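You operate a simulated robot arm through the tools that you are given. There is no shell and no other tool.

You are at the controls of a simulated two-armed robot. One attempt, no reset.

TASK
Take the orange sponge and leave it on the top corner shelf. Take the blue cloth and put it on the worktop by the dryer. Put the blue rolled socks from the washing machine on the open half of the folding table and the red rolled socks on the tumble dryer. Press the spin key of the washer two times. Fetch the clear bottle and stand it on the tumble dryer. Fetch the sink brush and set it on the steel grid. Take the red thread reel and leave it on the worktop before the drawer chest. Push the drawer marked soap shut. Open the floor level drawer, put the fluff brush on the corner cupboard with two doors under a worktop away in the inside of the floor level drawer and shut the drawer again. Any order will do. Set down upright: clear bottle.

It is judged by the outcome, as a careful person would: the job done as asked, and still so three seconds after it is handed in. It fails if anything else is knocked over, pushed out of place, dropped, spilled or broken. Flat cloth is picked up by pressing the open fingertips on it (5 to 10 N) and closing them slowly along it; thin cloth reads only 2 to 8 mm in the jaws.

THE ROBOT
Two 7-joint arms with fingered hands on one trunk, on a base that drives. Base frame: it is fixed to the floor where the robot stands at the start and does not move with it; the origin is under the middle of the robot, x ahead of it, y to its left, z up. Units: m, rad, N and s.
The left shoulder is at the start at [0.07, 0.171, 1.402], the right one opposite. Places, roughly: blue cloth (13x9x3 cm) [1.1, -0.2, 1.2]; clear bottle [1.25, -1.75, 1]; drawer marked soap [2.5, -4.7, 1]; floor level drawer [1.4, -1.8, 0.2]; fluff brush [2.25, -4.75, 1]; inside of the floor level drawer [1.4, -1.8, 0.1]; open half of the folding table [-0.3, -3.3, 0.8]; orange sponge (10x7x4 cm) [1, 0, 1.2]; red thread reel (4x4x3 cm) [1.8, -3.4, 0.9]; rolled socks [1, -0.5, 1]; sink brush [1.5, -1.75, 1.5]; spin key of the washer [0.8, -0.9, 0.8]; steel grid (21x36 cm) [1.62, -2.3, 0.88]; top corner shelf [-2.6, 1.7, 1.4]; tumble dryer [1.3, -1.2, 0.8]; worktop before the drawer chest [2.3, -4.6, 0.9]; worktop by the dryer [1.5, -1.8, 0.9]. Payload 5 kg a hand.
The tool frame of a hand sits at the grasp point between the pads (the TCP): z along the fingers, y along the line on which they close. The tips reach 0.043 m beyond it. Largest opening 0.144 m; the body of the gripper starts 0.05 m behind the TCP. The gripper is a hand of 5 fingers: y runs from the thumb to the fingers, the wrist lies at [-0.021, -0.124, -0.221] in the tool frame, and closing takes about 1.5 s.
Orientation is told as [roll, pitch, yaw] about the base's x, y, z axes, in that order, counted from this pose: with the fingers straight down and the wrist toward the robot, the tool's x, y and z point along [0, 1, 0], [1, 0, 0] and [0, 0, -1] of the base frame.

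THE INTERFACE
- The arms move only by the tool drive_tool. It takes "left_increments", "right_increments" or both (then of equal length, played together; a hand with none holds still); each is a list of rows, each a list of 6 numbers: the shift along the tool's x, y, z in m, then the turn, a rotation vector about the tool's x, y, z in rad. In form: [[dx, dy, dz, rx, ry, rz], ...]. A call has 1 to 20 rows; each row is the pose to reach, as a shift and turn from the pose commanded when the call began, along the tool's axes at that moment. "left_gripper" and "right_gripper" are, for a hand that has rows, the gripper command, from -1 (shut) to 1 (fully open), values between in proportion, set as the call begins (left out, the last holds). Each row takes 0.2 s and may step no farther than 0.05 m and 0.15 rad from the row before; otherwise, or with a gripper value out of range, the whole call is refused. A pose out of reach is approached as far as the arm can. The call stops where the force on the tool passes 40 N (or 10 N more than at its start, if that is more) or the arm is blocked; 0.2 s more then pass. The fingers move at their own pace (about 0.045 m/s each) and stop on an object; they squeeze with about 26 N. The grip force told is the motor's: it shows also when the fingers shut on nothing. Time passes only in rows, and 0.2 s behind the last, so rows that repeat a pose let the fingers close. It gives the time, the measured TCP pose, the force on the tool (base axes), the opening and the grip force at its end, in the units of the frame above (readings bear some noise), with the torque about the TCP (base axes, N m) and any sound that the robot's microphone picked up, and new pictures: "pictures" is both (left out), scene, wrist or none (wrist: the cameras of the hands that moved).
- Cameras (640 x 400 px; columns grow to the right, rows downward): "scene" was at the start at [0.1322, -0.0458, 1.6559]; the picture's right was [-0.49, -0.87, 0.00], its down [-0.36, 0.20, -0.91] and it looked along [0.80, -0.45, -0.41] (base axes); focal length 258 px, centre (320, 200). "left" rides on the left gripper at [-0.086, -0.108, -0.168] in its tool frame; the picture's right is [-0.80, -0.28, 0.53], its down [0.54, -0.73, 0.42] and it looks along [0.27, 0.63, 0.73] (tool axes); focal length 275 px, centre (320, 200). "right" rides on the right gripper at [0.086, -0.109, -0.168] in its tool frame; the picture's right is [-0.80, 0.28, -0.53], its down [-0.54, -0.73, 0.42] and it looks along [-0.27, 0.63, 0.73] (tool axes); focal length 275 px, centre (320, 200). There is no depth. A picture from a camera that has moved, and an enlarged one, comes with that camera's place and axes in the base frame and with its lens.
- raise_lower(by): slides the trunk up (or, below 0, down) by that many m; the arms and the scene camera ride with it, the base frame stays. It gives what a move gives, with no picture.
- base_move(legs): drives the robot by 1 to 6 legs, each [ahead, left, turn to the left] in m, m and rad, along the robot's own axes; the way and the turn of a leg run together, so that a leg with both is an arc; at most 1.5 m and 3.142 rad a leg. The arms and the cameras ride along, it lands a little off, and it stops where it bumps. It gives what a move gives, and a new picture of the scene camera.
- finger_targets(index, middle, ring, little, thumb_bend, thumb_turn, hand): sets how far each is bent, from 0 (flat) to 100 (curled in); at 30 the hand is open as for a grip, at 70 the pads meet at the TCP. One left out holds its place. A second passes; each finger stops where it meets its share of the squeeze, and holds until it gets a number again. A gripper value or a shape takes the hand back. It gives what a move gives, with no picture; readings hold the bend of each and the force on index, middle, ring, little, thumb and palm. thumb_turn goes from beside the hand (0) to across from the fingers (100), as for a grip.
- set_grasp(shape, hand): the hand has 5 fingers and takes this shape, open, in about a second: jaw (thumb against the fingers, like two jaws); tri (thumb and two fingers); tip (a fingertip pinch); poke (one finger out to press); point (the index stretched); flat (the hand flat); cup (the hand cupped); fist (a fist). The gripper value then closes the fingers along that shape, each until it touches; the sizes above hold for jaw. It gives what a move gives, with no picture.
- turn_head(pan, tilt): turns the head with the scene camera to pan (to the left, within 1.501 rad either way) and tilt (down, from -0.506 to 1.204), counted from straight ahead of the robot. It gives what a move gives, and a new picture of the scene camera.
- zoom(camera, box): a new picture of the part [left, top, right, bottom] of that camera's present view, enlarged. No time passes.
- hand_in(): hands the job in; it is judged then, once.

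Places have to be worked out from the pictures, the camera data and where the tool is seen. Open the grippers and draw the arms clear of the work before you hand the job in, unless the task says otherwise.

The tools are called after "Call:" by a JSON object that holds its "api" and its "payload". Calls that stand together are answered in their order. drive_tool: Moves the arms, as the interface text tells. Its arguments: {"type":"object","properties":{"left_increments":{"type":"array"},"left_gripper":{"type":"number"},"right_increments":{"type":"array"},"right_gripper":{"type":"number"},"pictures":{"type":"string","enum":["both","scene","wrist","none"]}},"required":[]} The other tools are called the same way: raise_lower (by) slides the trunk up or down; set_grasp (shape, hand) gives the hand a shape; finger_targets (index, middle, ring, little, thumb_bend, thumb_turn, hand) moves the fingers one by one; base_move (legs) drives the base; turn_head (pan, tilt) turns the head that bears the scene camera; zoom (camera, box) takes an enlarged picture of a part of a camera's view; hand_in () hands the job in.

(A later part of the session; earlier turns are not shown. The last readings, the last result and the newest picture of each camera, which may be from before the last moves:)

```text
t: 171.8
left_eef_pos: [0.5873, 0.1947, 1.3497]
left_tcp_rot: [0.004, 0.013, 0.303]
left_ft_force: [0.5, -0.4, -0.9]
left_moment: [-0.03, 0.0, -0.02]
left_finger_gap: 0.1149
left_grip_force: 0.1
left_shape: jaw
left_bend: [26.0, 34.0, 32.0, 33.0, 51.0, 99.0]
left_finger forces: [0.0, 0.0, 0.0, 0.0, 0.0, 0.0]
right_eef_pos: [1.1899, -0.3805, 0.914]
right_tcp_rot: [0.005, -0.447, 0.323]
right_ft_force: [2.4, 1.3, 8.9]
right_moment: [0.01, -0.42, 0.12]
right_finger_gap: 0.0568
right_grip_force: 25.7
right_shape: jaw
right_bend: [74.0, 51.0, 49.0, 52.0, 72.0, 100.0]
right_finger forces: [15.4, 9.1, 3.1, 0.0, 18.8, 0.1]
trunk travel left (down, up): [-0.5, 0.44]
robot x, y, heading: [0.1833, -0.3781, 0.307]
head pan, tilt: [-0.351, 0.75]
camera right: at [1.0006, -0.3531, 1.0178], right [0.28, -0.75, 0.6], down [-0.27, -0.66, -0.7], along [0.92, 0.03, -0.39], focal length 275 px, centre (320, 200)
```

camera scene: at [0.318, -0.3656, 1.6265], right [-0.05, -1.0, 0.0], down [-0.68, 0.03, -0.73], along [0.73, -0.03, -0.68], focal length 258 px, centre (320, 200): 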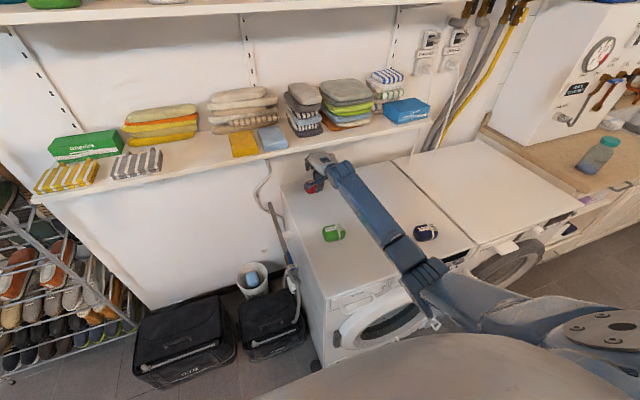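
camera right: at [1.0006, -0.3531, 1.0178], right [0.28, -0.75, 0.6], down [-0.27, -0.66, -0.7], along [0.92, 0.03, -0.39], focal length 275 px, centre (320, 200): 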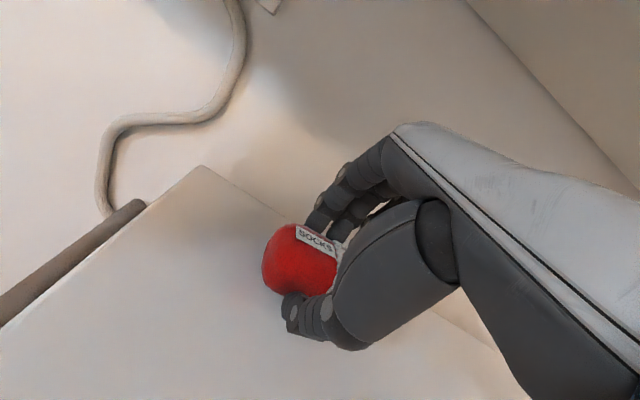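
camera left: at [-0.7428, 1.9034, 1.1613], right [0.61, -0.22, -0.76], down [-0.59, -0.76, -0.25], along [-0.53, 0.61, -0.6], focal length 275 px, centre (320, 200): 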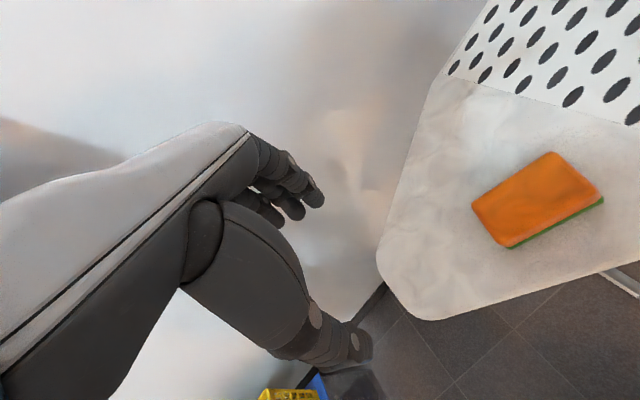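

The red socks are gripped (26 N, 57 mm). I lift slightly, draw back out from under the shelf and rise above the green socks.

Call:
{"api": "drive_tool", "payload": {"right_increments": [[0, 0.0065, -0.0135, 0, 0, 0], [0, 0.013, -0.027, 0, 0, 0], [0, -0.0254, -0.051, 0, 0, 0], [0, -0.0629, -0.0769, 0, 0, 0], [0, -0.0912, -0.1104, 0, 0, 0], [0, -0.1097, -0.1526, 0, 0, 0], [0, -0.1059, -0.1952, 0, 0, 0], [0, -0.0976, -0.2355, 0, 0, 0], [0, -0.0893, -0.2759, 0, 0, 0]], "pictures": "both"}}

```text
t: 173.8
left_eef_pos: [0.586, 0.1939, 1.3496]
left_tcp_rot: [0.004, 0.012, 0.304]
left_ft_force: [-0.1, -0.2, 0.2]
left_moment: [0.0, -0.04, -0.02]
left_finger_gap: 0.1152
left_grip_force: 0.1
left_shape: jaw
left_bend: [26.0, 34.0, 32.0, 33.0, 51.0, 99.0]
left_finger forces: [0.1, 0.1, 0.0, 0.1, 0.0, 0.1]
right_eef_pos: [0.9998, -0.4456, 1.1251]
right_tcp_rot: [0.005, -0.446, 0.325]
right_ft_force: [-1.1, -0.4, -1.2]
right_moment: [0.01, 0.0, 0.0]
right_finger_gap: 0.0552
right_grip_force: 25.8
right_shape: jaw
right_bend: [74.0, 52.0, 51.0, 52.0, 72.0, 100.0]
right_finger forces: [13.2, 6.3, 2.8, 0.1, 21.0, 0.0]
trunk travel left (down, up): [-0.5, 0.44]
robot x, y, heading: [0.1823, -0.3771, 0.307]
head pan, tilt: [-0.351, 0.75]
camera scene: at [0.3158, -0.3667, 1.6266], right [-0.05, -1.0, 0.0], down [-0.68, 0.03, -0.73], along [0.73, -0.03, -0.68], focal length 258 px, centre (320, 200)
camera right: at [0.8109, -0.4181, 1.2294], right [0.28, -0.75, 0.6], down [-0.28, -0.66, -0.7], along [0.92, 0.03, -0.39], focal length 275 px, centre (320, 200)
```

scene: 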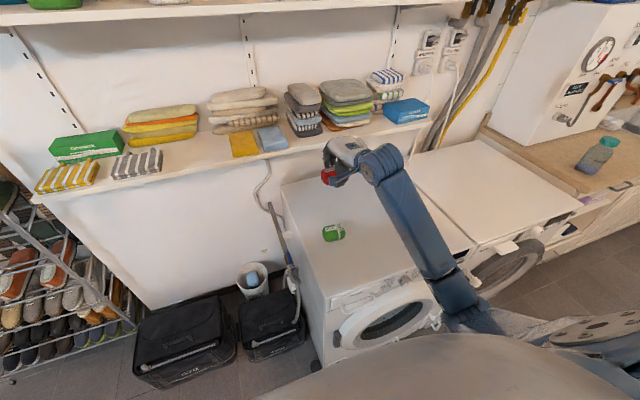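
right: 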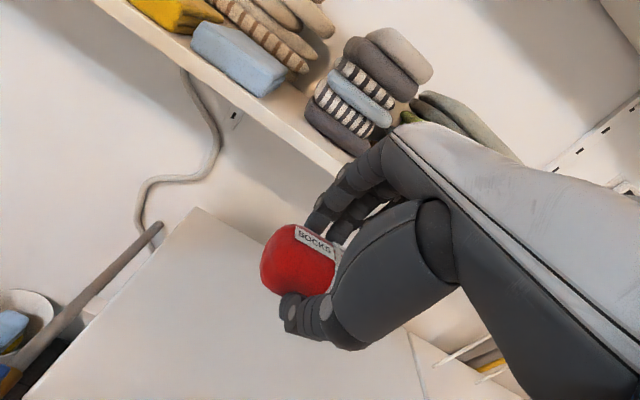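

Red socks held. I back off 6 cm and strafe right 0.68 m so the hand is over the dryer.

Call:
{"api": "base_move", "payload": {"legs": [[-0.07, 0, 0], [0, -0.68, 0]]}}

Call:
{"api": "turn_head", "payload": {"pan": -0.3, "tilt": 0.7}}

Call:
{"api": "zoom", "payload": {"camera": "right", "box": [0, 0, 640, 400]}}

```text
t: 178.2
left_eef_pos: [0.7273, -0.4821, 1.35]
left_tcp_rot: [0.004, 0.014, 0.292]
left_ft_force: [0.2, 0.4, 0.0]
left_moment: [-0.04, 0.03, 0.01]
left_finger_gap: 0.1153
left_grip_force: 0.1
left_shape: jaw
left_bend: [26.0, 34.0, 32.0, 33.0, 51.0, 99.0]
left_finger forces: [0.0, 0.0, 0.1, 0.0, 0.0, 0.0]
right_eef_pos: [1.1345, -1.1255, 1.1252]
right_tcp_rot: [0.005, -0.446, 0.311]
right_ft_force: [-0.4, -0.2, -0.2]
right_moment: [-0.04, 0.01, -0.02]
right_finger_gap: 0.0552
right_grip_force: 25.8
right_shape: jaw
right_bend: [74.0, 52.0, 51.0, 52.0, 72.0, 100.0]
right_finger forces: [13.3, 6.3, 2.8, 0.0, 21.0, 0.0]
trunk travel left (down, up): [-0.5, 0.44]
robot x, y, heading: [0.3223, -1.051, 0.298]
head pan, tilt: [-0.351, 0.75]
camera scene: at [0.4513, -1.0408, 1.6266], right [-0.06, -1.0, 0.0], down [-0.68, 0.04, -0.73], along [0.73, -0.04, -0.68], focal length 258 px, centre (320, 200)
```

scene: 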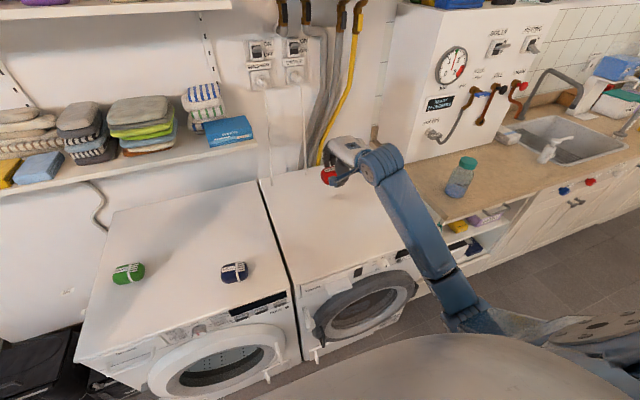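

```text
t: 178.8
left_eef_pos: [0.7276, -0.4837, 1.3501]
left_tcp_rot: [0.006, 0.013, 0.293]
left_ft_force: [1.0, 0.5, 0.1]
left_moment: [-0.02, 0.0, -0.03]
left_finger_gap: 0.1151
left_grip_force: 0.1
left_shape: jaw
left_bend: [26.0, 34.0, 32.0, 33.0, 51.0, 99.0]
left_finger forces: [0.1, 0.0, 0.0, 0.1, 0.0, 0.0]
right_eef_pos: [1.134, -1.1259, 1.1236]
right_tcp_rot: [0.008, -0.446, 0.313]
right_ft_force: [-0.1, -1.1, -0.4]
right_moment: [0.01, 0.03, -0.02]
right_finger_gap: 0.0549
right_grip_force: 26.2
right_shape: jaw
right_bend: [74.0, 52.0, 51.0, 52.0, 72.0, 100.0]
right_finger forces: [13.3, 6.4, 2.7, 0.0, 21.0, 0.0]
trunk travel left (down, up): [-0.5, 0.44]
robot x, y, heading: [0.3155, -1.0495, 0.287]
head pan, tilt: [-0.3, 0.7]
camera scene: at [0.4536, -1.0374, 1.6308], right [-0.01, -1.0, 0.0], down [-0.64, 0.0, -0.76], along [0.76, 0.0, -0.64], focal length 258 px, centre (320, 200)
```

scene: 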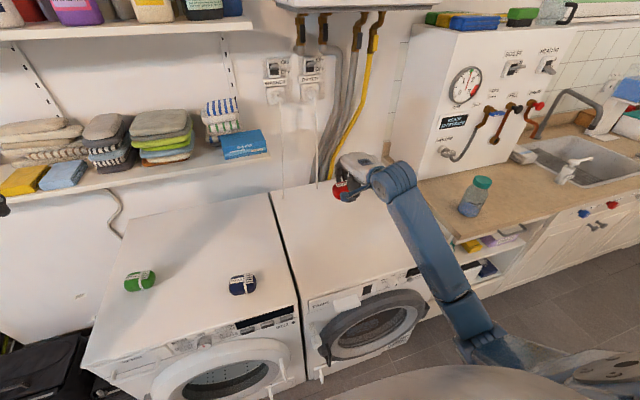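

```text
1.00 times, centred on (320, 200) of right (not enlarged: the box is as wide or as high as the picture)
camera zoom: at [0.946, -1.0977, 1.229], right [0.27, -0.75, 0.6], down [-0.28, -0.66, -0.7], along [0.92, 0.02, -0.39], focal length 275 px, centre (320, 200)
```

zoom: 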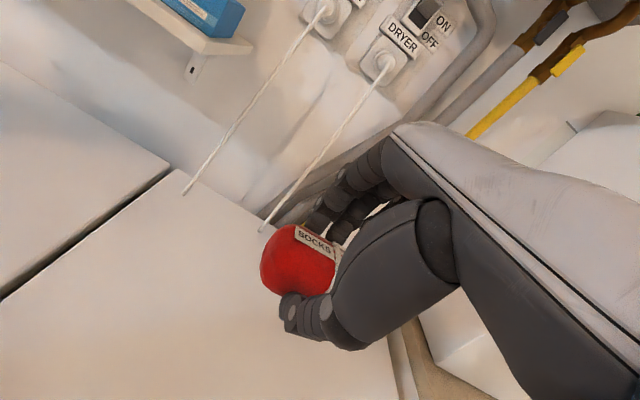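

The hand with the red socks is above the middle of the dryer. I lower them toward its top.

Call:
{"api": "drive_tool", "payload": {"right_increments": [[0, -0.0203, 0.0424, 0, 0, 0], [0, -0.0406, 0.0848, 0, 0, 0], [0, -0.0608, 0.1272, 0, 0, 0], [0, -0.079, 0.165, 0, 0, 0]], "pictures": "wrist"}}

```text
t: 179.8
left_eef_pos: [0.7279, -0.4837, 1.3499]
left_tcp_rot: [0.003, 0.016, 0.293]
left_ft_force: [0.0, 0.0, 0.1]
left_moment: [-0.01, -0.02, -0.02]
left_finger_gap: 0.1149
left_grip_force: 0.1
left_shape: jaw
left_bend: [26.0, 34.0, 32.0, 33.0, 51.0, 99.0]
left_finger forces: [0.1, 0.0, 0.1, 0.0, 0.0, 0.0]
right_eef_pos: [1.1352, -1.1247, 0.9403]
right_tcp_rot: [0.005, -0.448, 0.312]
right_ft_force: [0.2, -0.2, 0.2]
right_moment: [-0.03, 0.05, 0.02]
right_finger_gap: 0.055
right_grip_force: 26.4
right_shape: jaw
right_bend: [74.0, 52.0, 51.0, 52.0, 72.0, 100.0]
right_finger forces: [13.4, 6.4, 2.9, 0.0, 21.0, 0.1]
trunk travel left (down, up): [-0.5, 0.44]
robot x, y, heading: [0.3242, -1.0515, 0.299]
head pan, tilt: [-0.3, 0.7]
camera right: at [0.9464, -1.0962, 1.0462], right [0.27, -0.75, 0.6], down [-0.28, -0.66, -0.7], along [0.92, 0.02, -0.39], focal length 275 px, centre (320, 200)
```

right: 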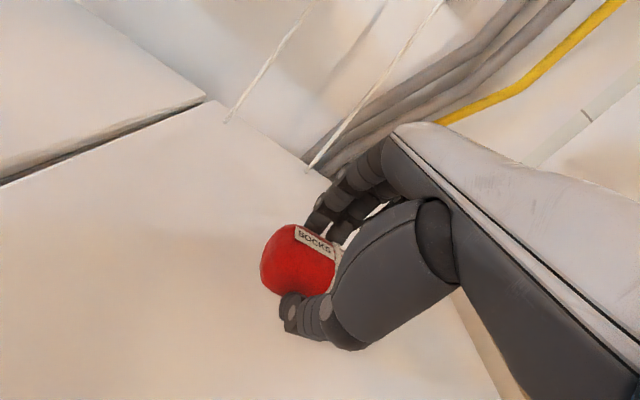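

Call:
{"api": "drive_tool", "payload": {"right_increments": [[0, -0.003, 0.0063, 0, 0, 0], [0, -0.006, 0.0126, 0, 0, 0], [0, -0.009, 0.019, 0, 0, 0]], "pictures": "none"}}

```text
t: 180.6
left_eef_pos: [0.7268, -0.4828, 1.3499]
left_tcp_rot: [0.002, 0.014, 0.294]
left_ft_force: [0.4, 0.3, -0.3]
left_moment: [0.0, -0.01, 0.0]
left_finger_gap: 0.115
left_grip_force: 0.1
left_shape: jaw
left_bend: [26.0, 34.0, 32.0, 33.0, 51.0, 99.0]
left_finger forces: [0.2, 0.0, 0.1, 0.0, 0.0, 0.0]
right_eef_pos: [1.1331, -1.1255, 0.9208]
right_tcp_rot: [0.005, -0.445, 0.313]
right_ft_force: [-0.1, -0.6, -1.0]
right_moment: [0.02, 0.0, 0.02]
right_finger_gap: 0.0556
right_grip_force: 25.6
right_shape: jaw
right_bend: [74.0, 52.0, 51.0, 52.0, 72.0, 100.0]
right_finger forces: [13.1, 6.2, 3.0, 0.0, 20.9, 0.0]
trunk travel left (down, up): [-0.5, 0.44]
robot x, y, heading: [0.3173, -1.0484, 0.297]
head pan, tilt: [-0.3, 0.7]
```

No contact yet at 0.921; I continue down in small steps.

Call:
{"api": "drive_tool", "payload": {"right_increments": [[0, -0.0017, 0.0036, 0, 0, 0], [0, -0.0034, 0.0072, 0, 0, 0], [0, -0.005, 0.0108, 0, 0, 0]], "pictures": "wrist"}}

```text
t: 181.4
left_eef_pos: [0.7251, -0.4826, 1.352]
left_tcp_rot: [0.004, 0.014, 0.294]
left_ft_force: [-0.1, 0.1, 0.1]
left_moment: [0.03, -0.04, 0.04]
left_finger_gap: 0.1151
left_grip_force: 0.0
left_shape: jaw
left_bend: [26.0, 34.0, 32.0, 33.0, 51.0, 99.0]
left_finger forces: [0.0, 0.0, 0.1, 0.0, 0.1, 0.0]
right_eef_pos: [1.1336, -1.1268, 0.9133]
right_tcp_rot: [0.005, -0.453, 0.312]
right_ft_force: [0.4, 0.5, 17.7]
right_moment: [-0.07, -0.23, -0.04]
right_finger_gap: 0.0553
right_grip_force: 26.1
right_shape: jaw
right_bend: [74.0, 52.0, 50.0, 52.0, 72.0, 100.0]
right_finger forces: [17.1, 9.5, 5.1, 0.1, 23.0, 0.1]
trunk travel left (down, up): [-0.5, 0.44]
robot x, y, heading: [0.3169, -1.0515, 0.297]
head pan, tilt: [-0.3, 0.7]
camera right: at [0.9442, -1.0973, 1.0169], right [0.27, -0.75, 0.6], down [-0.28, -0.66, -0.7], along [0.92, 0.02, -0.39], focal length 275 px, centre (320, 200)
```

right: 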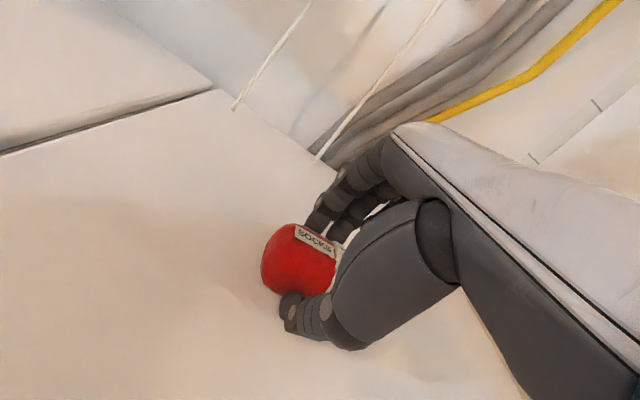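

The socks rest on the dryer (contact 18 N). I open the fingers while easing up, then lift clear.

Call:
{"api": "drive_tool", "payload": {"right_increments": [[0, 0.0009, -0.0018, 0, 0, 0], [0, 0.0026, -0.0054, 0, 0, 0], [0, 0.0047, -0.0099, 0, 0, 0], [0, 0.006, -0.0126, 0, 0, 0], [0, 0.0086, -0.018, 0, 0, 0], [0, 0.0151, -0.0316, 0, 0, 0], [0, 0.0259, -0.0541, 0, 0, 0], [0, 0.0431, -0.0902, 0, 0, 0], [0, 0.0604, -0.1263, 0, 0, 0]], "right_gripper": 0.3, "pictures": "both"}}

```text
t: 183.4
left_eef_pos: [0.7267, -0.4835, 1.3491]
left_tcp_rot: [0.003, 0.014, 0.292]
left_ft_force: [-0.1, 0.4, -0.3]
left_moment: [-0.02, 0.0, 0.01]
left_finger_gap: 0.115
left_grip_force: 0.0
left_shape: jaw
left_bend: [26.0, 34.0, 32.0, 33.0, 51.0, 99.0]
left_finger forces: [0.1, 0.0, 0.0, 0.0, 0.0, 0.1]
right_eef_pos: [1.1349, -1.1276, 1.0481]
right_tcp_rot: [0.006, -0.445, 0.313]
right_ft_force: [-0.1, -0.5, -0.5]
right_moment: [-0.01, -0.05, -0.02]
right_finger_gap: 0.0932
right_grip_force: 0.1
right_shape: jaw
right_bend: [28.0, 39.0, 36.0, 36.0, 63.0, 100.0]
right_finger forces: [0.0, 0.0, 0.0, 0.0, 0.1, 0.1]
trunk travel left (down, up): [-0.5, 0.44]
robot x, y, heading: [0.3204, -1.0495, 0.296]
head pan, tilt: [-0.3, 0.7]
camera scene: at [0.4533, -1.0373, 1.6308], right [-0.01, -1.0, 0.0], down [-0.64, 0.0, -0.76], along [0.76, 0.0, -0.64], focal length 258 px, centre (320, 200)
camera right: at [0.9463, -1.0982, 1.1534], right [0.27, -0.75, 0.6], down [-0.28, -0.66, -0.7], along [0.92, 0.02, -0.39], focal length 275 px, centre (320, 200)
```

scene: 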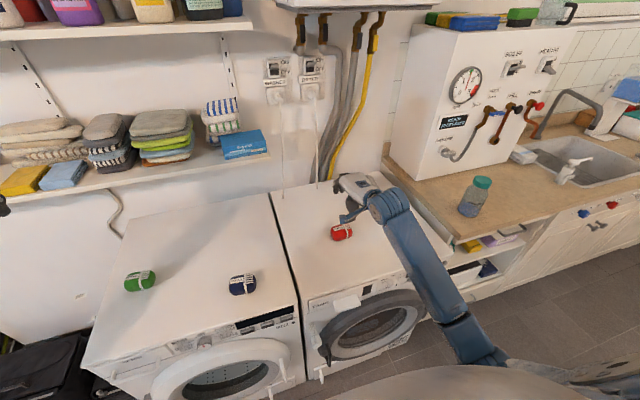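
right: 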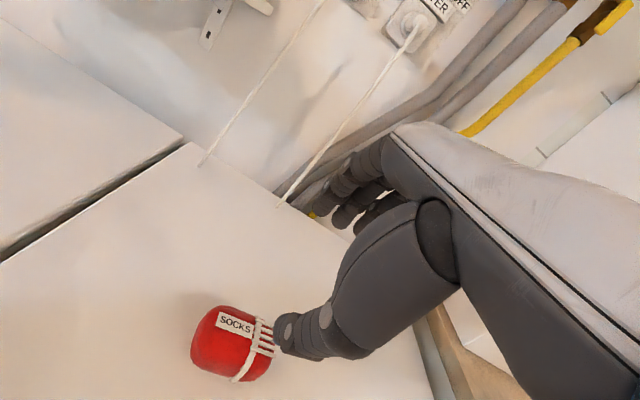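

Red socks are on the dryer. Now I look at the washer's panel for the spin key.

Call:
{"api": "zoom", "payload": {"camera": "scene", "box": [160, 290, 320, 390]}}

Call:
{"api": "zoom", "payload": {"camera": "scene", "box": [225, 295, 305, 345]}}

Call:
{"api": "zoom", "payload": {"camera": "left", "box": [0, 0, 640, 400]}}

```text
4.00 times, centred on (240, 340) of scene
camera zoom: at [0.4533, -1.0373, 1.6308], right [-0.01, -1.0, 0.0], down [-0.64, 0.0, -0.76], along [0.76, 0.0, -0.64], focal length 1033 px, centre (640, -360)
```

zoom: 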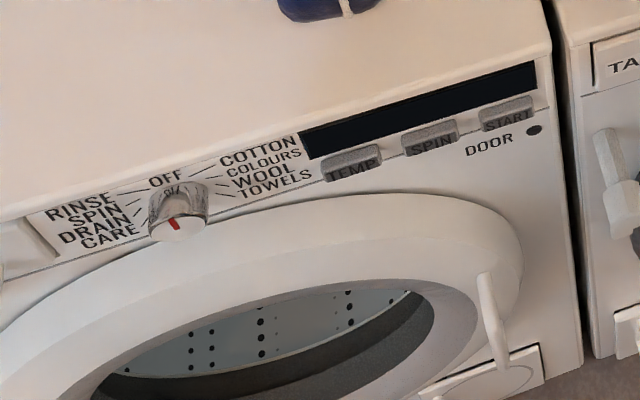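

```text
8.00 times, centred on (265, 320) of scene
camera zoom: at [0.4533, -1.0373, 1.6308], right [-0.01, -1.0, 0.0], down [-0.64, 0.0, -0.76], along [0.76, 0.0, -0.64], focal length 2066 px, centre (760, -760)
```

zoom: 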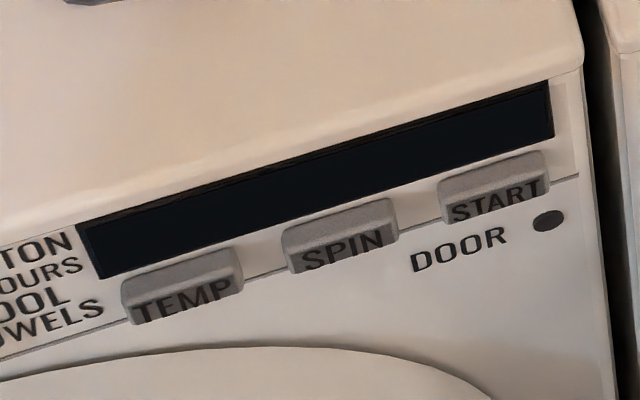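

```text
1.00 times, centred on (320, 200) of left (not enlarged: the box is as wide or as high as the picture)
camera zoom: at [0.6517, -0.5967, 1.52], right [-0.05, -0.84, -0.53], down [-0.86, 0.31, -0.41], along [0.51, 0.44, -0.74], focal length 275 px, centre (320, 200)
```

zoom: 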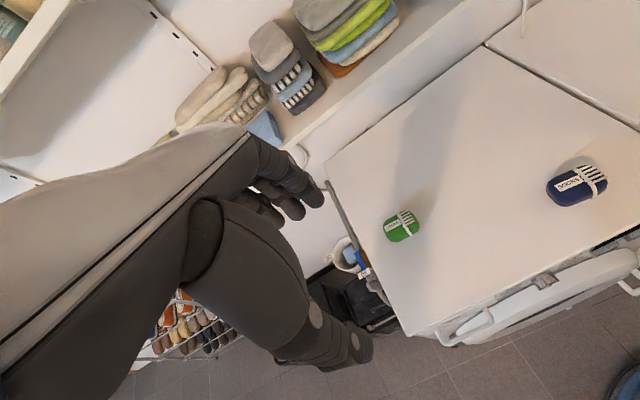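

The keys read TEMP, SPIN, START; SPIN is the middle one, near [0.84, -0.87, 0.77]. I raise the right hand, back away and move left to get in front of it, then set the pointing shape.

Call:
{"api": "drive_tool", "payload": {"right_increments": [[0, 0.02, -0.04, 0, 0, 0], [0, 0.04, -0.085, 0, 0, 0], [0, 0.06, -0.13, 0, 0, 0]], "pictures": "none"}}

Call:
{"api": "base_move", "payload": {"legs": [[-0.3, 0, 0], [0, 0.3, 0]]}}

Call:
{"api": "set_grasp", "payload": {"hand": "right", "shape": "point"}}

Call:
{"api": "zoom", "payload": {"camera": "right", "box": [0, 0, 640, 400]}}

```text
t: 184.2
left_eef_pos: [0.7281, -0.4831, 1.3494]
left_tcp_rot: [0.002, 0.014, 0.293]
left_ft_force: [0.0, 0.0, -0.1]
left_moment: [0.02, 0.0, -0.01]
left_finger_gap: 0.1151
left_grip_force: 0.1
left_shape: jaw
left_bend: [26.0, 34.0, 32.0, 33.0, 51.0, 99.0]
left_finger forces: [0.0, 0.0, 0.0, 0.0, 0.1, 0.0]
right_eef_pos: [1.133, -1.1284, 1.1916]
right_tcp_rot: [0.004, -0.444, 0.312]
right_ft_force: [-0.1, -0.6, -0.6]
right_moment: [-0.03, -0.06, 0.0]
right_finger_gap: 0.0934
right_grip_force: 0.0
right_shape: jaw
right_bend: [28.0, 39.0, 36.0, 36.0, 63.0, 100.0]
right_finger forces: [0.0, 0.0, 0.0, 0.1, 0.0, 0.1]
trunk travel left (down, up): [-0.5, 0.44]
robot x, y, heading: [0.3195, -1.0502, 0.297]
head pan, tilt: [-0.3, 0.7]
```

```text
t: 187.9
left_eef_pos: [0.3553, -0.2844, 1.3501]
left_tcp_rot: [0.007, 0.016, 0.292]
left_ft_force: [-0.1, -1.0, -0.6]
left_moment: [0.05, -0.04, 0.01]
left_finger_gap: 0.1152
left_grip_force: 0.1
left_shape: jaw
left_bend: [26.0, 34.0, 32.0, 33.0, 51.0, 99.0]
left_finger forces: [0.0, 0.0, 0.0, 0.1, 0.1, 0.0]
right_eef_pos: [0.7588, -0.9288, 1.1901]
right_tcp_rot: [0.008, -0.445, 0.312]
right_ft_force: [-0.2, 0.8, 0.6]
right_moment: [0.01, 0.0, -0.02]
right_finger_gap: 0.0932
right_grip_force: 0.1
right_shape: jaw
right_bend: [28.0, 39.0, 36.0, 36.0, 63.0, 100.0]
right_finger forces: [0.0, 0.0, 0.1, 0.1, 0.1, 0.0]
trunk travel left (down, up): [-0.5, 0.44]
robot x, y, heading: [-0.0489, -0.8471, 0.295]
head pan, tilt: [-0.3, 0.7]
camera scene: at [0.0807, -0.8377, 1.6308], right [-0.01, -1.0, 0.0], down [-0.64, 0.01, -0.76], along [0.76, 0.0, -0.64], focal length 258 px, centre (320, 200)
```

scene: 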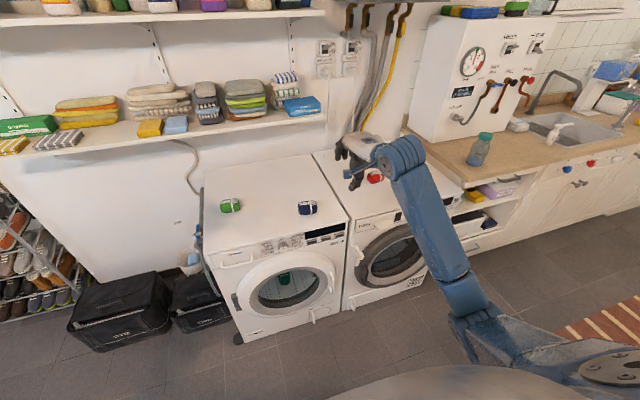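

```text
t: 188.8
left_eef_pos: [0.3546, -0.2846, 1.349]
left_tcp_rot: [0.005, 0.013, 0.293]
left_ft_force: [0.5, 0.5, 1.1]
left_moment: [0.02, 0.05, 0.02]
left_finger_gap: 0.1153
left_grip_force: 0.0
left_shape: jaw
left_bend: [26.0, 34.0, 32.0, 33.0, 51.0, 99.0]
left_finger forces: [0.0, 0.0, 0.0, 0.1, 0.0, 0.1]
right_eef_pos: [0.7583, -0.9288, 1.1905]
right_tcp_rot: [0.004, -0.444, 0.31]
right_ft_force: [0.5, -0.1, -0.1]
right_moment: [0.0, 0.02, 0.01]
right_finger_gap: 0.1364
right_grip_force: 0.1
right_shape: point
right_bend: [19.0, 100.0, 100.0, 100.0, 98.0, 88.0]
right_finger forces: [0.0, 0.0, 0.0, 0.1, 0.1, 0.0]
trunk travel left (down, up): [-0.5, 0.44]
robot x, y, heading: [-0.0543, -0.852, 0.291]
head pan, tilt: [-0.3, 0.7]
```

```text
1.00 times, centred on (320, 200) of right (not enlarged: the box is as wide or as high as the picture)
camera zoom: at [0.5705, -0.8991, 1.296], right [0.27, -0.75, 0.6], down [-0.28, -0.66, -0.7], along [0.92, 0.02, -0.39], focal length 275 px, centre (320, 200)
```

zoom: 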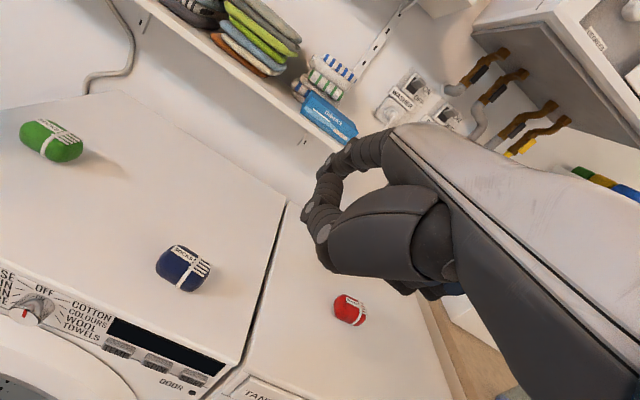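

The pointing index is hard to see from this camera; I try the "poke" shape and compare.

Call:
{"api": "set_grasp", "payload": {"hand": "right", "shape": "poke"}}

Call:
{"api": "zoom", "payload": {"camera": "right", "box": [240, 80, 480, 330]}}

Call:
{"api": "zoom", "payload": {"camera": "scene", "box": [310, 90, 450, 210]}}

```text
t: 189.7
left_eef_pos: [0.3549, -0.2821, 1.3496]
left_tcp_rot: [0.004, 0.014, 0.293]
left_ft_force: [-0.3, 0.2, 0.1]
left_moment: [-0.04, -0.01, 0.01]
left_finger_gap: 0.1152
left_grip_force: 0.0
left_shape: jaw
left_bend: [26.0, 34.0, 32.0, 33.0, 51.0, 99.0]
left_finger forces: [0.0, 0.0, 0.0, 0.0, 0.0, 0.0]
right_eef_pos: [0.7583, -0.9289, 1.1913]
right_tcp_rot: [0.005, -0.444, 0.309]
right_ft_force: [-0.3, -0.2, 0.6]
right_moment: [0.04, 0.01, 0.0]
right_finger_gap: 0.0002
right_grip_force: 0.1
right_shape: poke
right_bend: [70.0, 70.0, 99.0, 99.0, 100.0, 100.0]
right_finger forces: [0.0, 0.0, 0.1, 0.0, 0.0, 0.0]
trunk travel left (down, up): [-0.5, 0.44]
robot x, y, heading: [-0.0562, -0.8515, 0.297]
head pan, tilt: [-0.3, 0.7]
```

```text
1.60 times, centred on (360, 205) of right
camera zoom: at [0.5705, -0.8992, 1.296], right [0.27, -0.75, 0.6], down [-0.28, -0.66, -0.7], along [0.92, 0.02, -0.39], focal length 440 px, centre (256, 192)
```

zoom: 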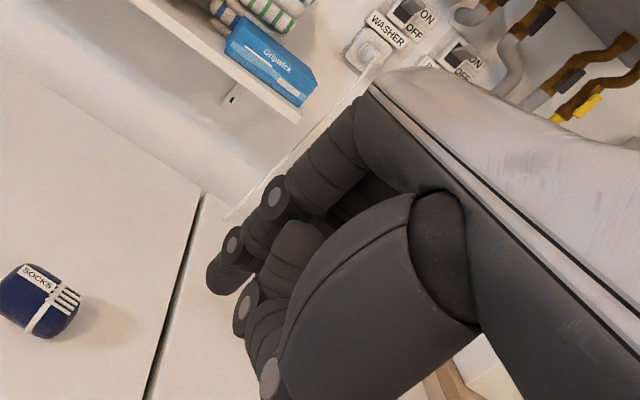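

```text
3.33 times, centred on (380, 150) of scene
camera zoom: at [0.0801, -0.8362, 1.6308], right [-0.01, -1.0, 0.0], down [-0.64, 0.0, -0.76], along [0.76, -0.01, -0.64], focal length 861 px, centre (120, 367)
```

zoom: 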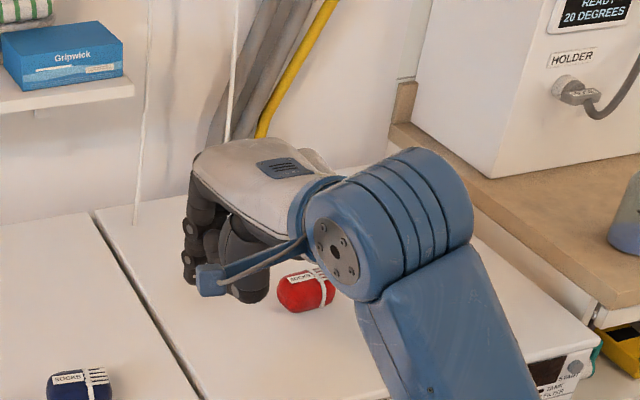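

In "poke" two fingers lead at the TCP. I curl the middle finger as well so only the index presses, and check.

Call:
{"api": "finger_targets", "payload": {"hand": "right", "index": 65, "middle": 100, "ring": 100, "little": 100}}

Call:
{"api": "zoom", "payload": {"camera": "right", "box": [240, 120, 440, 320]}}

```text
t: 190.7
left_eef_pos: [0.3538, -0.282, 1.3503]
left_tcp_rot: [0.004, 0.013, 0.291]
left_ft_force: [-0.8, 0.3, -0.7]
left_moment: [0.01, -0.01, 0.0]
left_finger_gap: 0.1152
left_grip_force: 0.1
left_shape: jaw
left_bend: [26.0, 34.0, 32.0, 33.0, 51.0, 99.0]
left_finger forces: [0.0, 0.0, 0.0, 0.1, 0.0, 0.1]
right_eef_pos: [0.7593, -0.9296, 1.1916]
right_tcp_rot: [0.005, -0.444, 0.311]
right_ft_force: [0.6, -0.4, 0.4]
right_moment: [0.01, -0.02, -0.03]
right_finger_gap: 0.0555
right_grip_force: 0.1
right_shape: fingers
right_bend: [65.0, 100.0, 100.0, 100.0, 100.0, 100.0]
right_finger forces: [0.1, 0.0, 0.0, 0.1, 0.0, 0.0]
trunk travel left (down, up): [-0.5, 0.44]
robot x, y, heading: [-0.0568, -0.8502, 0.29]
head pan, tilt: [-0.3, 0.7]
```

```text
2.00 times, centred on (340, 220) of right
camera zoom: at [0.5705, -0.8993, 1.296], right [0.27, -0.75, 0.6], down [-0.28, -0.66, -0.7], along [0.92, 0.02, -0.39], focal length 551 px, centre (280, 160)
```

zoom: 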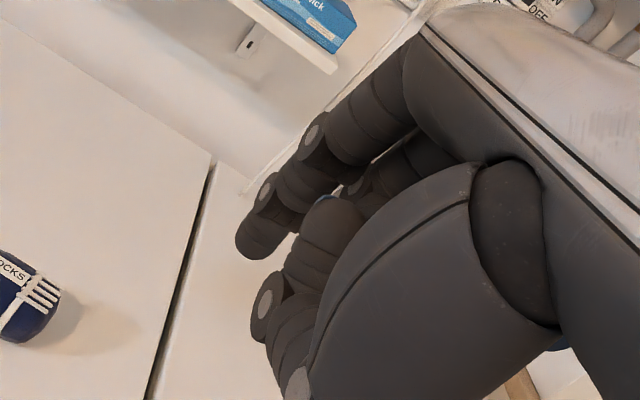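

The SPIN key triangulates to [0.841, -0.867, 0.768]. I tilt the hand to ~0.8 rad and bring the index tip down in front of the key, staying short of the panel.

Call:
{"api": "drive_tool", "payload": {"right_increments": [[0.003, -0.0217, 0.0368, -0.045, 0, 0], [0.006, -0.0433, 0.0735, -0.09, 0, 0], [0.01, -0.065, 0.1103, -0.135, 0, 0], [0.013, -0.0866, 0.147, -0.18, 0, 0], [0.016, -0.1083, 0.1838, -0.225, 0, 0], [0.02, -0.13, 0.2206, -0.27, 0, 0], [0.023, -0.1516, 0.2573, -0.315, 0, 0], [0.0257, -0.1732, 0.2941, -0.356, 0, 0]], "pictures": "both"}}

```text
t: 192.5
left_eef_pos: [0.3553, -0.2826, 1.3498]
left_tcp_rot: [0.003, 0.016, 0.291]
left_ft_force: [-0.1, 0.8, 0.8]
left_moment: [-0.02, 0.01, 0.0]
left_finger_gap: 0.1152
left_grip_force: 0.0
left_shape: jaw
left_bend: [26.0, 34.0, 32.0, 33.0, 51.0, 99.0]
left_finger forces: [0.0, 0.0, 0.0, 0.0, 0.0, 0.1]
right_eef_pos: [0.7223, -0.9126, 0.8532]
right_tcp_rot: [0.006, -0.804, 0.31]
right_ft_force: [0.0, 0.6, 1.0]
right_moment: [-0.04, 0.06, 0.02]
right_finger_gap: 0.0555
right_grip_force: 0.1
right_shape: fingers
right_bend: [65.0, 100.0, 100.0, 100.0, 100.0, 100.0]
right_finger forces: [0.0, 0.1, 0.0, 0.0, 0.1, 0.0]
trunk travel left (down, up): [-0.5, 0.44]
robot x, y, heading: [-0.0537, -0.8499, 0.294]
head pan, tilt: [-0.3, 0.7]
camera scene: at [0.0805, -0.836, 1.6309], right [-0.01, -1.0, 0.0], down [-0.64, 0.0, -0.76], along [0.76, -0.01, -0.64], focal length 258 px, centre (320, 200)
camera right: at [0.5105, -0.8908, 0.892], right [0.07, -0.82, 0.57], down [-0.02, -0.57, -0.82], along [1.0, 0.04, -0.06], focal length 275 px, centre (320, 200)
```

scene: 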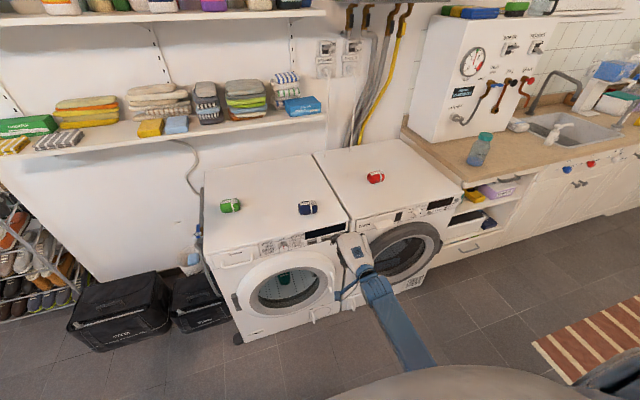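
right: 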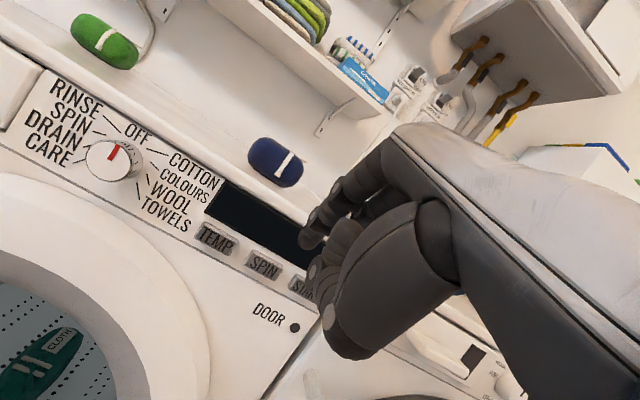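

The wrist view shows the three keys clearly; SPIN is at [0.841, -0.868, 0.769]. I move the index tip to about 3 cm in front of it.

Call:
{"api": "drive_tool", "payload": {"right_increments": [[-0.001, -0.001, 0.03, 0, 0, 0], [-0.002, -0.002, 0.06, 0, 0, 0], [-0.0033, -0.0025, 0.085, 0, 0, 0]], "pictures": "wrist"}}

Call:
{"api": "zoom", "payload": {"camera": "right", "box": [180, 180, 400, 360]}}

```text
t: 193.3
left_eef_pos: [0.355, -0.2827, 1.3487]
left_tcp_rot: [0.003, 0.017, 0.291]
left_ft_force: [-0.3, -0.1, 0.1]
left_moment: [0.0, 0.04, -0.04]
left_finger_gap: 0.1151
left_grip_force: 0.1
left_shape: jaw
left_bend: [26.0, 34.0, 32.0, 33.0, 51.0, 99.0]
left_finger forces: [0.0, 0.0, 0.0, 0.1, 0.0, 0.1]
right_eef_pos: [0.7802, -0.8964, 0.7905]
right_tcp_rot: [0.008, -0.802, 0.31]
right_ft_force: [0.2, 0.2, 0.5]
right_moment: [0.02, 0.03, 0.01]
right_finger_gap: 0.0553
right_grip_force: 0.0
right_shape: fingers
right_bend: [65.0, 100.0, 100.0, 100.0, 100.0, 100.0]
right_finger forces: [0.0, 0.1, 0.0, 0.1, 0.0, 0.1]
trunk travel left (down, up): [-0.5, 0.44]
robot x, y, heading: [-0.0539, -0.8535, 0.287]
head pan, tilt: [-0.3, 0.7]
camera right: at [0.5678, -0.8737, 0.8296], right [0.07, -0.82, 0.57], down [-0.03, -0.57, -0.82], along [1.0, 0.04, -0.06], focal length 275 px, centre (320, 200)
```

right: 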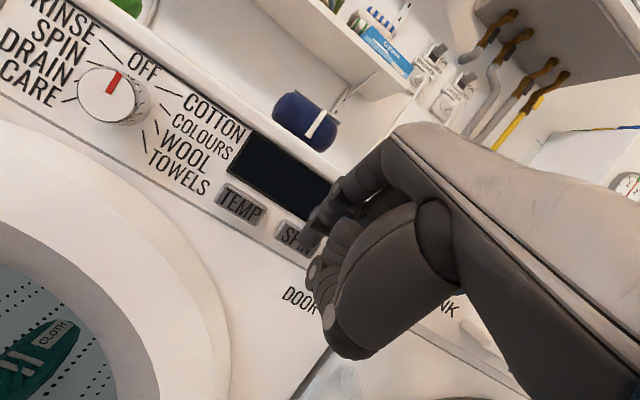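

```text
2.22 times, centred on (290, 270) of right
camera zoom: at [0.5678, -0.8737, 0.8296], right [0.07, -0.82, 0.57], down [-0.03, -0.57, -0.82], along [1.0, 0.04, -0.06], focal length 612 px, centre (387, 44)
```

zoom: 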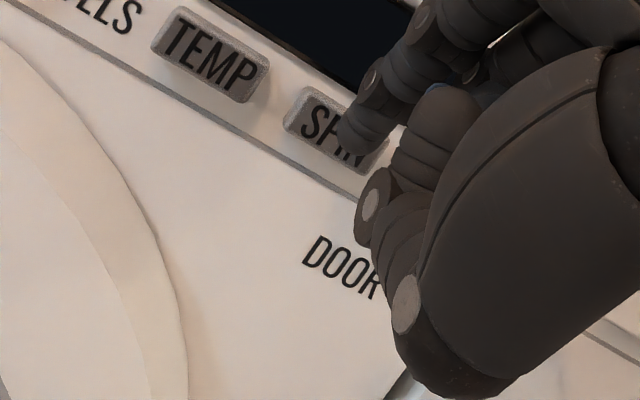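

The index tip is lined up with the SPIN key. I push forward gently in small steps, watching force and sound.

Call:
{"api": "drive_tool", "payload": {"right_increments": [[0, 0.005, 0.0093, 0, 0, 0], [0, 0.0103, 0.0151, 0, 0, 0], [0, 0.0138, 0.0187, 0, 0, 0]], "pictures": "wrist"}}

```text
t: 194.1
left_eef_pos: [0.3538, -0.2832, 1.3512]
left_tcp_rot: [0.004, 0.014, 0.291]
left_ft_force: [-0.4, 0.1, 1.4]
left_moment: [-0.02, -0.04, -0.03]
left_finger_gap: 0.1152
left_grip_force: 0.1
left_shape: jaw
left_bend: [26.0, 34.0, 32.0, 33.0, 51.0, 99.0]
left_finger forces: [0.0, 0.0, 0.0, 0.1, 0.0, 0.1]
right_eef_pos: [0.8011, -0.8886, 0.7875]
right_tcp_rot: [0.008, -0.801, 0.306]
right_ft_force: [-4.8, -0.6, 2.5]
right_moment: [0.02, 0.02, 0.04]
right_finger_gap: 0.0525
right_grip_force: 2.3
right_shape: fingers
right_bend: [68.0, 100.0, 100.0, 100.0, 100.0, 100.0]
right_finger forces: [4.9, 0.0, 0.0, 0.0, 0.0, 0.1]
trunk travel left (down, up): [-0.5, 0.44]
robot x, y, heading: [-0.0529, -0.8459, 0.292]
head pan, tilt: [-0.3, 0.7]
heard: click
camera right: at [0.5882, -0.8673, 0.8274], right [0.07, -0.82, 0.57], down [-0.02, -0.57, -0.82], along [1.0, 0.04, -0.06], focal length 275 px, centre (320, 200)
```

right: 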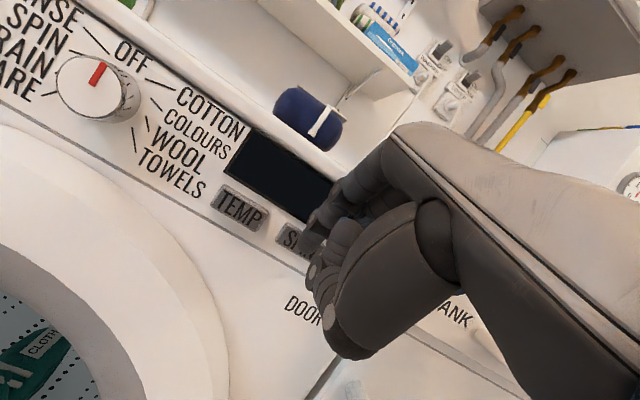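

A click was heard: one press. I draw back about 2.5 cm to release the key fully.

Call:
{"api": "drive_tool", "payload": {"right_increments": [[0, -0.008, -0.009, 0, 0, 0], [0, -0.016, -0.018, 0, 0, 0], [0, -0.016, -0.018, 0, 0, 0]], "pictures": "wrist"}}

Call:
{"api": "zoom", "payload": {"camera": "right", "box": [180, 180, 400, 360]}}

```text
t: 194.9
left_eef_pos: [0.3555, -0.2839, 1.3505]
left_tcp_rot: [0.004, 0.016, 0.292]
left_ft_force: [-0.4, 0.2, 0.9]
left_moment: [0.0, 0.01, 0.0]
left_finger_gap: 0.1152
left_grip_force: 0.0
left_shape: jaw
left_bend: [26.0, 34.0, 32.0, 33.0, 51.0, 99.0]
left_finger forces: [0.0, 0.0, 0.0, 0.1, 0.0, 0.1]
right_eef_pos: [0.7777, -0.8958, 0.7885]
right_tcp_rot: [0.007, -0.801, 0.307]
right_ft_force: [0.3, -0.6, 0.6]
right_moment: [-0.02, -0.03, -0.01]
right_finger_gap: 0.0553
right_grip_force: 0.2
right_shape: fingers
right_bend: [65.0, 100.0, 100.0, 100.0, 100.0, 100.0]
right_finger forces: [0.0, 0.0, 0.0, 0.0, 0.1, 0.1]
trunk travel left (down, up): [-0.5, 0.44]
robot x, y, heading: [-0.0558, -0.8501, 0.296]
head pan, tilt: [-0.3, 0.7]
camera right: at [0.5659, -0.8746, 0.8278], right [0.07, -0.82, 0.57], down [-0.03, -0.57, -0.82], along [1.0, 0.04, -0.06], focal length 275 px, centre (320, 200)
```

right: 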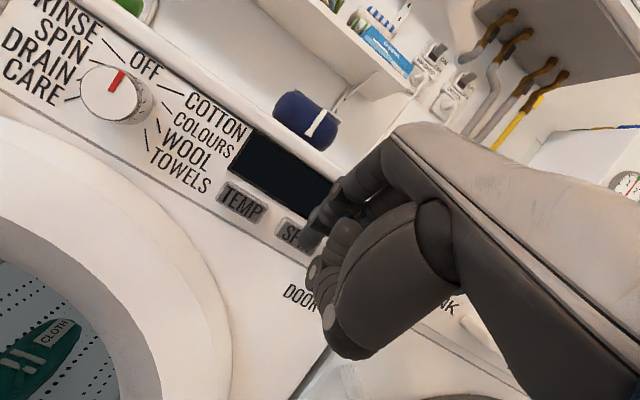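

```text
2.22 times, centred on (290, 270) of right
camera zoom: at [0.5659, -0.8746, 0.8278], right [0.07, -0.82, 0.57], down [-0.03, -0.57, -0.82], along [1.0, 0.04, -0.06], focal length 612 px, centre (387, 44)
```

zoom: 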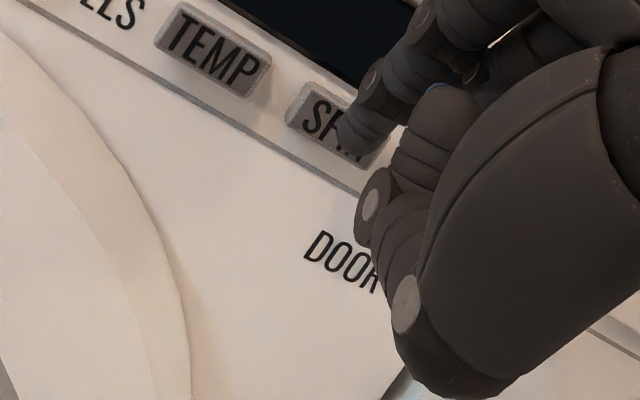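

Released (zero force). I press the second time with the same stroke.

Call:
{"api": "drive_tool", "payload": {"right_increments": [[0, 0.008, 0.009, 0, 0, 0], [0, 0.013, 0.0148, 0, 0, 0], [0, 0.0165, 0.0188, 0, 0, 0]], "pictures": "none"}}

```text
t: 195.7
left_eef_pos: [0.3529, -0.2814, 1.3498]
left_tcp_rot: [0.004, 0.013, 0.292]
left_ft_force: [0.3, -0.6, -0.1]
left_moment: [0.01, 0.01, -0.02]
left_finger_gap: 0.1153
left_grip_force: 0.0
left_shape: jaw
left_bend: [26.0, 34.0, 32.0, 33.0, 51.0, 99.0]
left_finger forces: [0.0, 0.1, 0.1, 0.0, 0.1, 0.0]
right_eef_pos: [0.8029, -0.8899, 0.7875]
right_tcp_rot: [0.007, -0.805, 0.311]
right_ft_force: [-5.5, -1.1, 1.8]
right_moment: [-0.04, 0.05, -0.01]
right_finger_gap: 0.0523
right_grip_force: 3.0
right_shape: fingers
right_bend: [68.0, 100.0, 100.0, 100.0, 100.0, 100.0]
right_finger forces: [5.7, 0.0, 0.0, 0.1, 0.1, 0.1]
trunk travel left (down, up): [-0.5, 0.44]
robot x, y, heading: [-0.0531, -0.8501, 0.291]
head pan, tilt: [-0.3, 0.7]
heard: click
```

Second click heard — spin key pressed twice. I retract, rise and level the hand, then switch it back to the jaw shape.

Call:
{"api": "drive_tool", "payload": {"right_increments": [[0, -0.017, -0.018, 0, 0, 0], [0, -0.0347, -0.036, 0, 0, 0], [0, -0.0023, -0.0672, 0.08, 0, 0], [0, 0.0301, -0.0984, 0.2, 0, 0], [0, 0.0625, -0.1297, 0.32, 0, 0], [0, 0.0949, -0.1609, 0.44, 0, 0], [0, 0.1273, -0.1921, 0.56, 0, 0], [0, 0.1597, -0.2233, 0.68, 0, 0], [0, 0.1813, -0.2441, 0.8, 0, 0]], "pictures": "none"}}

Call:
{"api": "set_grasp", "payload": {"hand": "right", "shape": "jaw"}}

Call:
{"api": "zoom", "payload": {"camera": "right", "box": [0, 0, 640, 400]}}

Call:
{"api": "zoom", "payload": {"camera": "scene", "box": [100, 60, 420, 280]}}

```text
t: 197.7
left_eef_pos: [0.3559, -0.2829, 1.3489]
left_tcp_rot: [0.004, 0.015, 0.292]
left_ft_force: [-0.5, 1.1, -0.6]
left_moment: [-0.02, 0.03, -0.04]
left_finger_gap: 0.1153
left_grip_force: 0.0
left_shape: jaw
left_bend: [26.0, 34.0, 32.0, 33.0, 51.0, 99.0]
left_finger forces: [0.1, 0.0, 0.1, 0.1, 0.0, 0.0]
right_eef_pos: [0.7572, -0.9058, 1.0852]
right_tcp_rot: [0.002, 0.002, 0.313]
right_ft_force: [0.0, -0.2, -0.3]
right_moment: [-0.02, 0.0, 0.0]
right_finger_gap: 0.0557
right_grip_force: 0.0
right_shape: fingers
right_bend: [65.0, 100.0, 100.0, 100.0, 100.0, 100.0]
right_finger forces: [0.0, 0.1, 0.0, 0.0, 0.0, 0.1]
trunk travel left (down, up): [-0.5, 0.44]
robot x, y, heading: [-0.0527, -0.8491, 0.294]
head pan, tilt: [-0.3, 0.7]
```

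```text
t: 198.6
left_eef_pos: [0.3551, -0.2826, 1.35]
left_tcp_rot: [0.004, 0.014, 0.29]
left_ft_force: [0.5, -0.4, -0.3]
left_moment: [0.0, -0.01, 0.0]
left_finger_gap: 0.1148
left_grip_force: 0.0
left_shape: jaw
left_bend: [26.0, 34.0, 32.0, 33.0, 51.0, 99.0]
left_finger forces: [0.0, 0.0, 0.0, 0.0, 0.1, 0.0]
right_eef_pos: [0.7574, -0.9066, 1.0867]
right_tcp_rot: [0.006, -0.002, 0.313]
right_ft_force: [-0.1, 0.7, 0.0]
right_moment: [0.0, 0.02, -0.04]
right_finger_gap: 0.144
right_grip_force: 0.1
right_shape: jaw
right_bend: [30.0, 30.0, 30.0, 30.0, 30.0, 98.0]
right_finger forces: [0.0, 0.1, 0.0, 0.0, 0.0, 0.1]
trunk travel left (down, up): [-0.5, 0.44]
robot x, y, heading: [-0.053, -0.8493, 0.293]
head pan, tilt: [-0.3, 0.7]
```

```text
1.00 times, centred on (320, 200) of right (not enlarged: the box is as wide or as high as the picture)
camera zoom: at [0.627, -0.8579, 1.2549], right [0.52, -0.67, 0.53], down [-0.52, -0.74, -0.43], along [0.68, -0.06, -0.73], focal length 275 px, centre (320, 200)
```

zoom: 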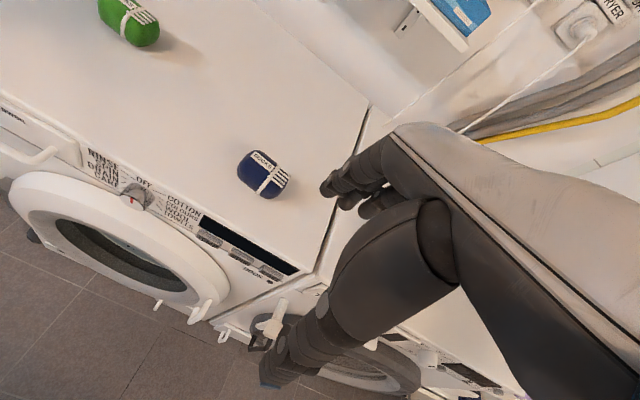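

```text
1.82 times, centred on (260, 170) of scene
camera zoom: at [0.0799, -0.8365, 1.6309], right [-0.01, -1.0, 0.0], down [-0.64, 0.0, -0.76], along [0.76, -0.01, -0.64], focal length 470 px, centre (429, 254)
```

zoom: 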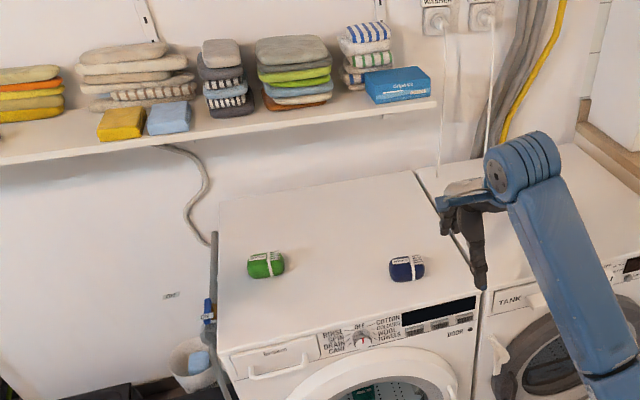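

Blue socks are at [0.911, -0.792, 0.888]. I move the right hand over them and down around them.

Call:
{"api": "drive_tool", "payload": {"right_increments": [[0.0154, 0.0454, 0.01, 0, 0, 0], [0.031, 0.0907, 0.02, 0, 0, 0], [0.0463, 0.136, 0.04, 0, 0, 0], [0.0617, 0.1814, 0.06, 0, 0, 0], [0.0617, 0.1814, 0.085, 0, 0, 0]], "right_gripper": 0.45, "pictures": "wrist"}}

```text
refused: row 3 steps farther than a row can; nothing moved
```

Call:
{"api": "drive_tool", "payload": {"right_increments": [[0.012, 0.035, 0.005, 0, 0, 0], [0.024, 0.07, 0.015, 0, 0, 0], [0.036, 0.105, 0.025, 0, 0, 0], [0.048, 0.14, 0.04, 0, 0, 0], [0.0617, 0.1814, 0.055, 0, 0, 0], [0.0617, 0.1814, 0.085, 0, 0, 0]], "right_gripper": 0.45, "pictures": "wrist"}}

```text
t: 200.0
left_eef_pos: [0.3541, -0.2839, 1.3497]
left_tcp_rot: [0.004, 0.014, 0.293]
left_ft_force: [0.0, -0.7, 1.3]
left_moment: [0.04, -0.01, -0.02]
left_finger_gap: 0.1154
left_grip_force: 0.1
left_shape: jaw
left_bend: [26.0, 34.0, 32.0, 33.0, 51.0, 99.0]
left_finger forces: [0.1, 0.0, 0.1, 0.0, 0.0, 0.0]
right_eef_pos: [0.9121, -0.7906, 1.0035]
right_tcp_rot: [0.005, -0.002, 0.313]
right_ft_force: [-0.8, -1.5, -0.1]
right_moment: [0.02, -0.01, 0.0]
right_finger_gap: 0.1046
right_grip_force: 0.0
right_shape: jaw
right_bend: [27.0, 37.0, 34.0, 34.0, 58.0, 99.0]
right_finger forces: [0.1, 0.0, 0.0, 0.1, 0.0, 0.1]
trunk travel left (down, up): [-0.5, 0.44]
robot x, y, heading: [-0.0538, -0.8493, 0.291]
head pan, tilt: [-0.3, 0.7]
camera right: at [0.7818, -0.7424, 1.1709], right [0.52, -0.67, 0.53], down [-0.52, -0.74, -0.43], along [0.68, -0.06, -0.73], focal length 275 px, centre (320, 200)
```

right: 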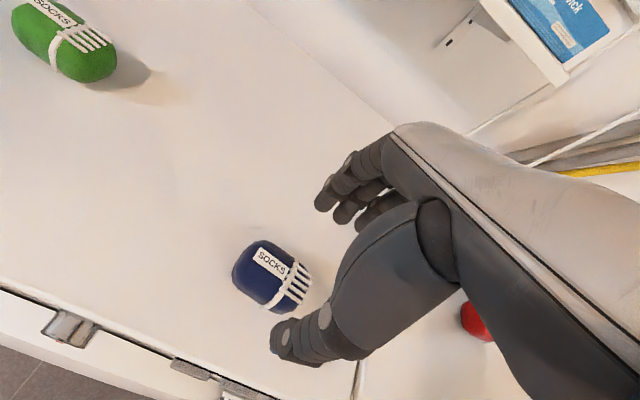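

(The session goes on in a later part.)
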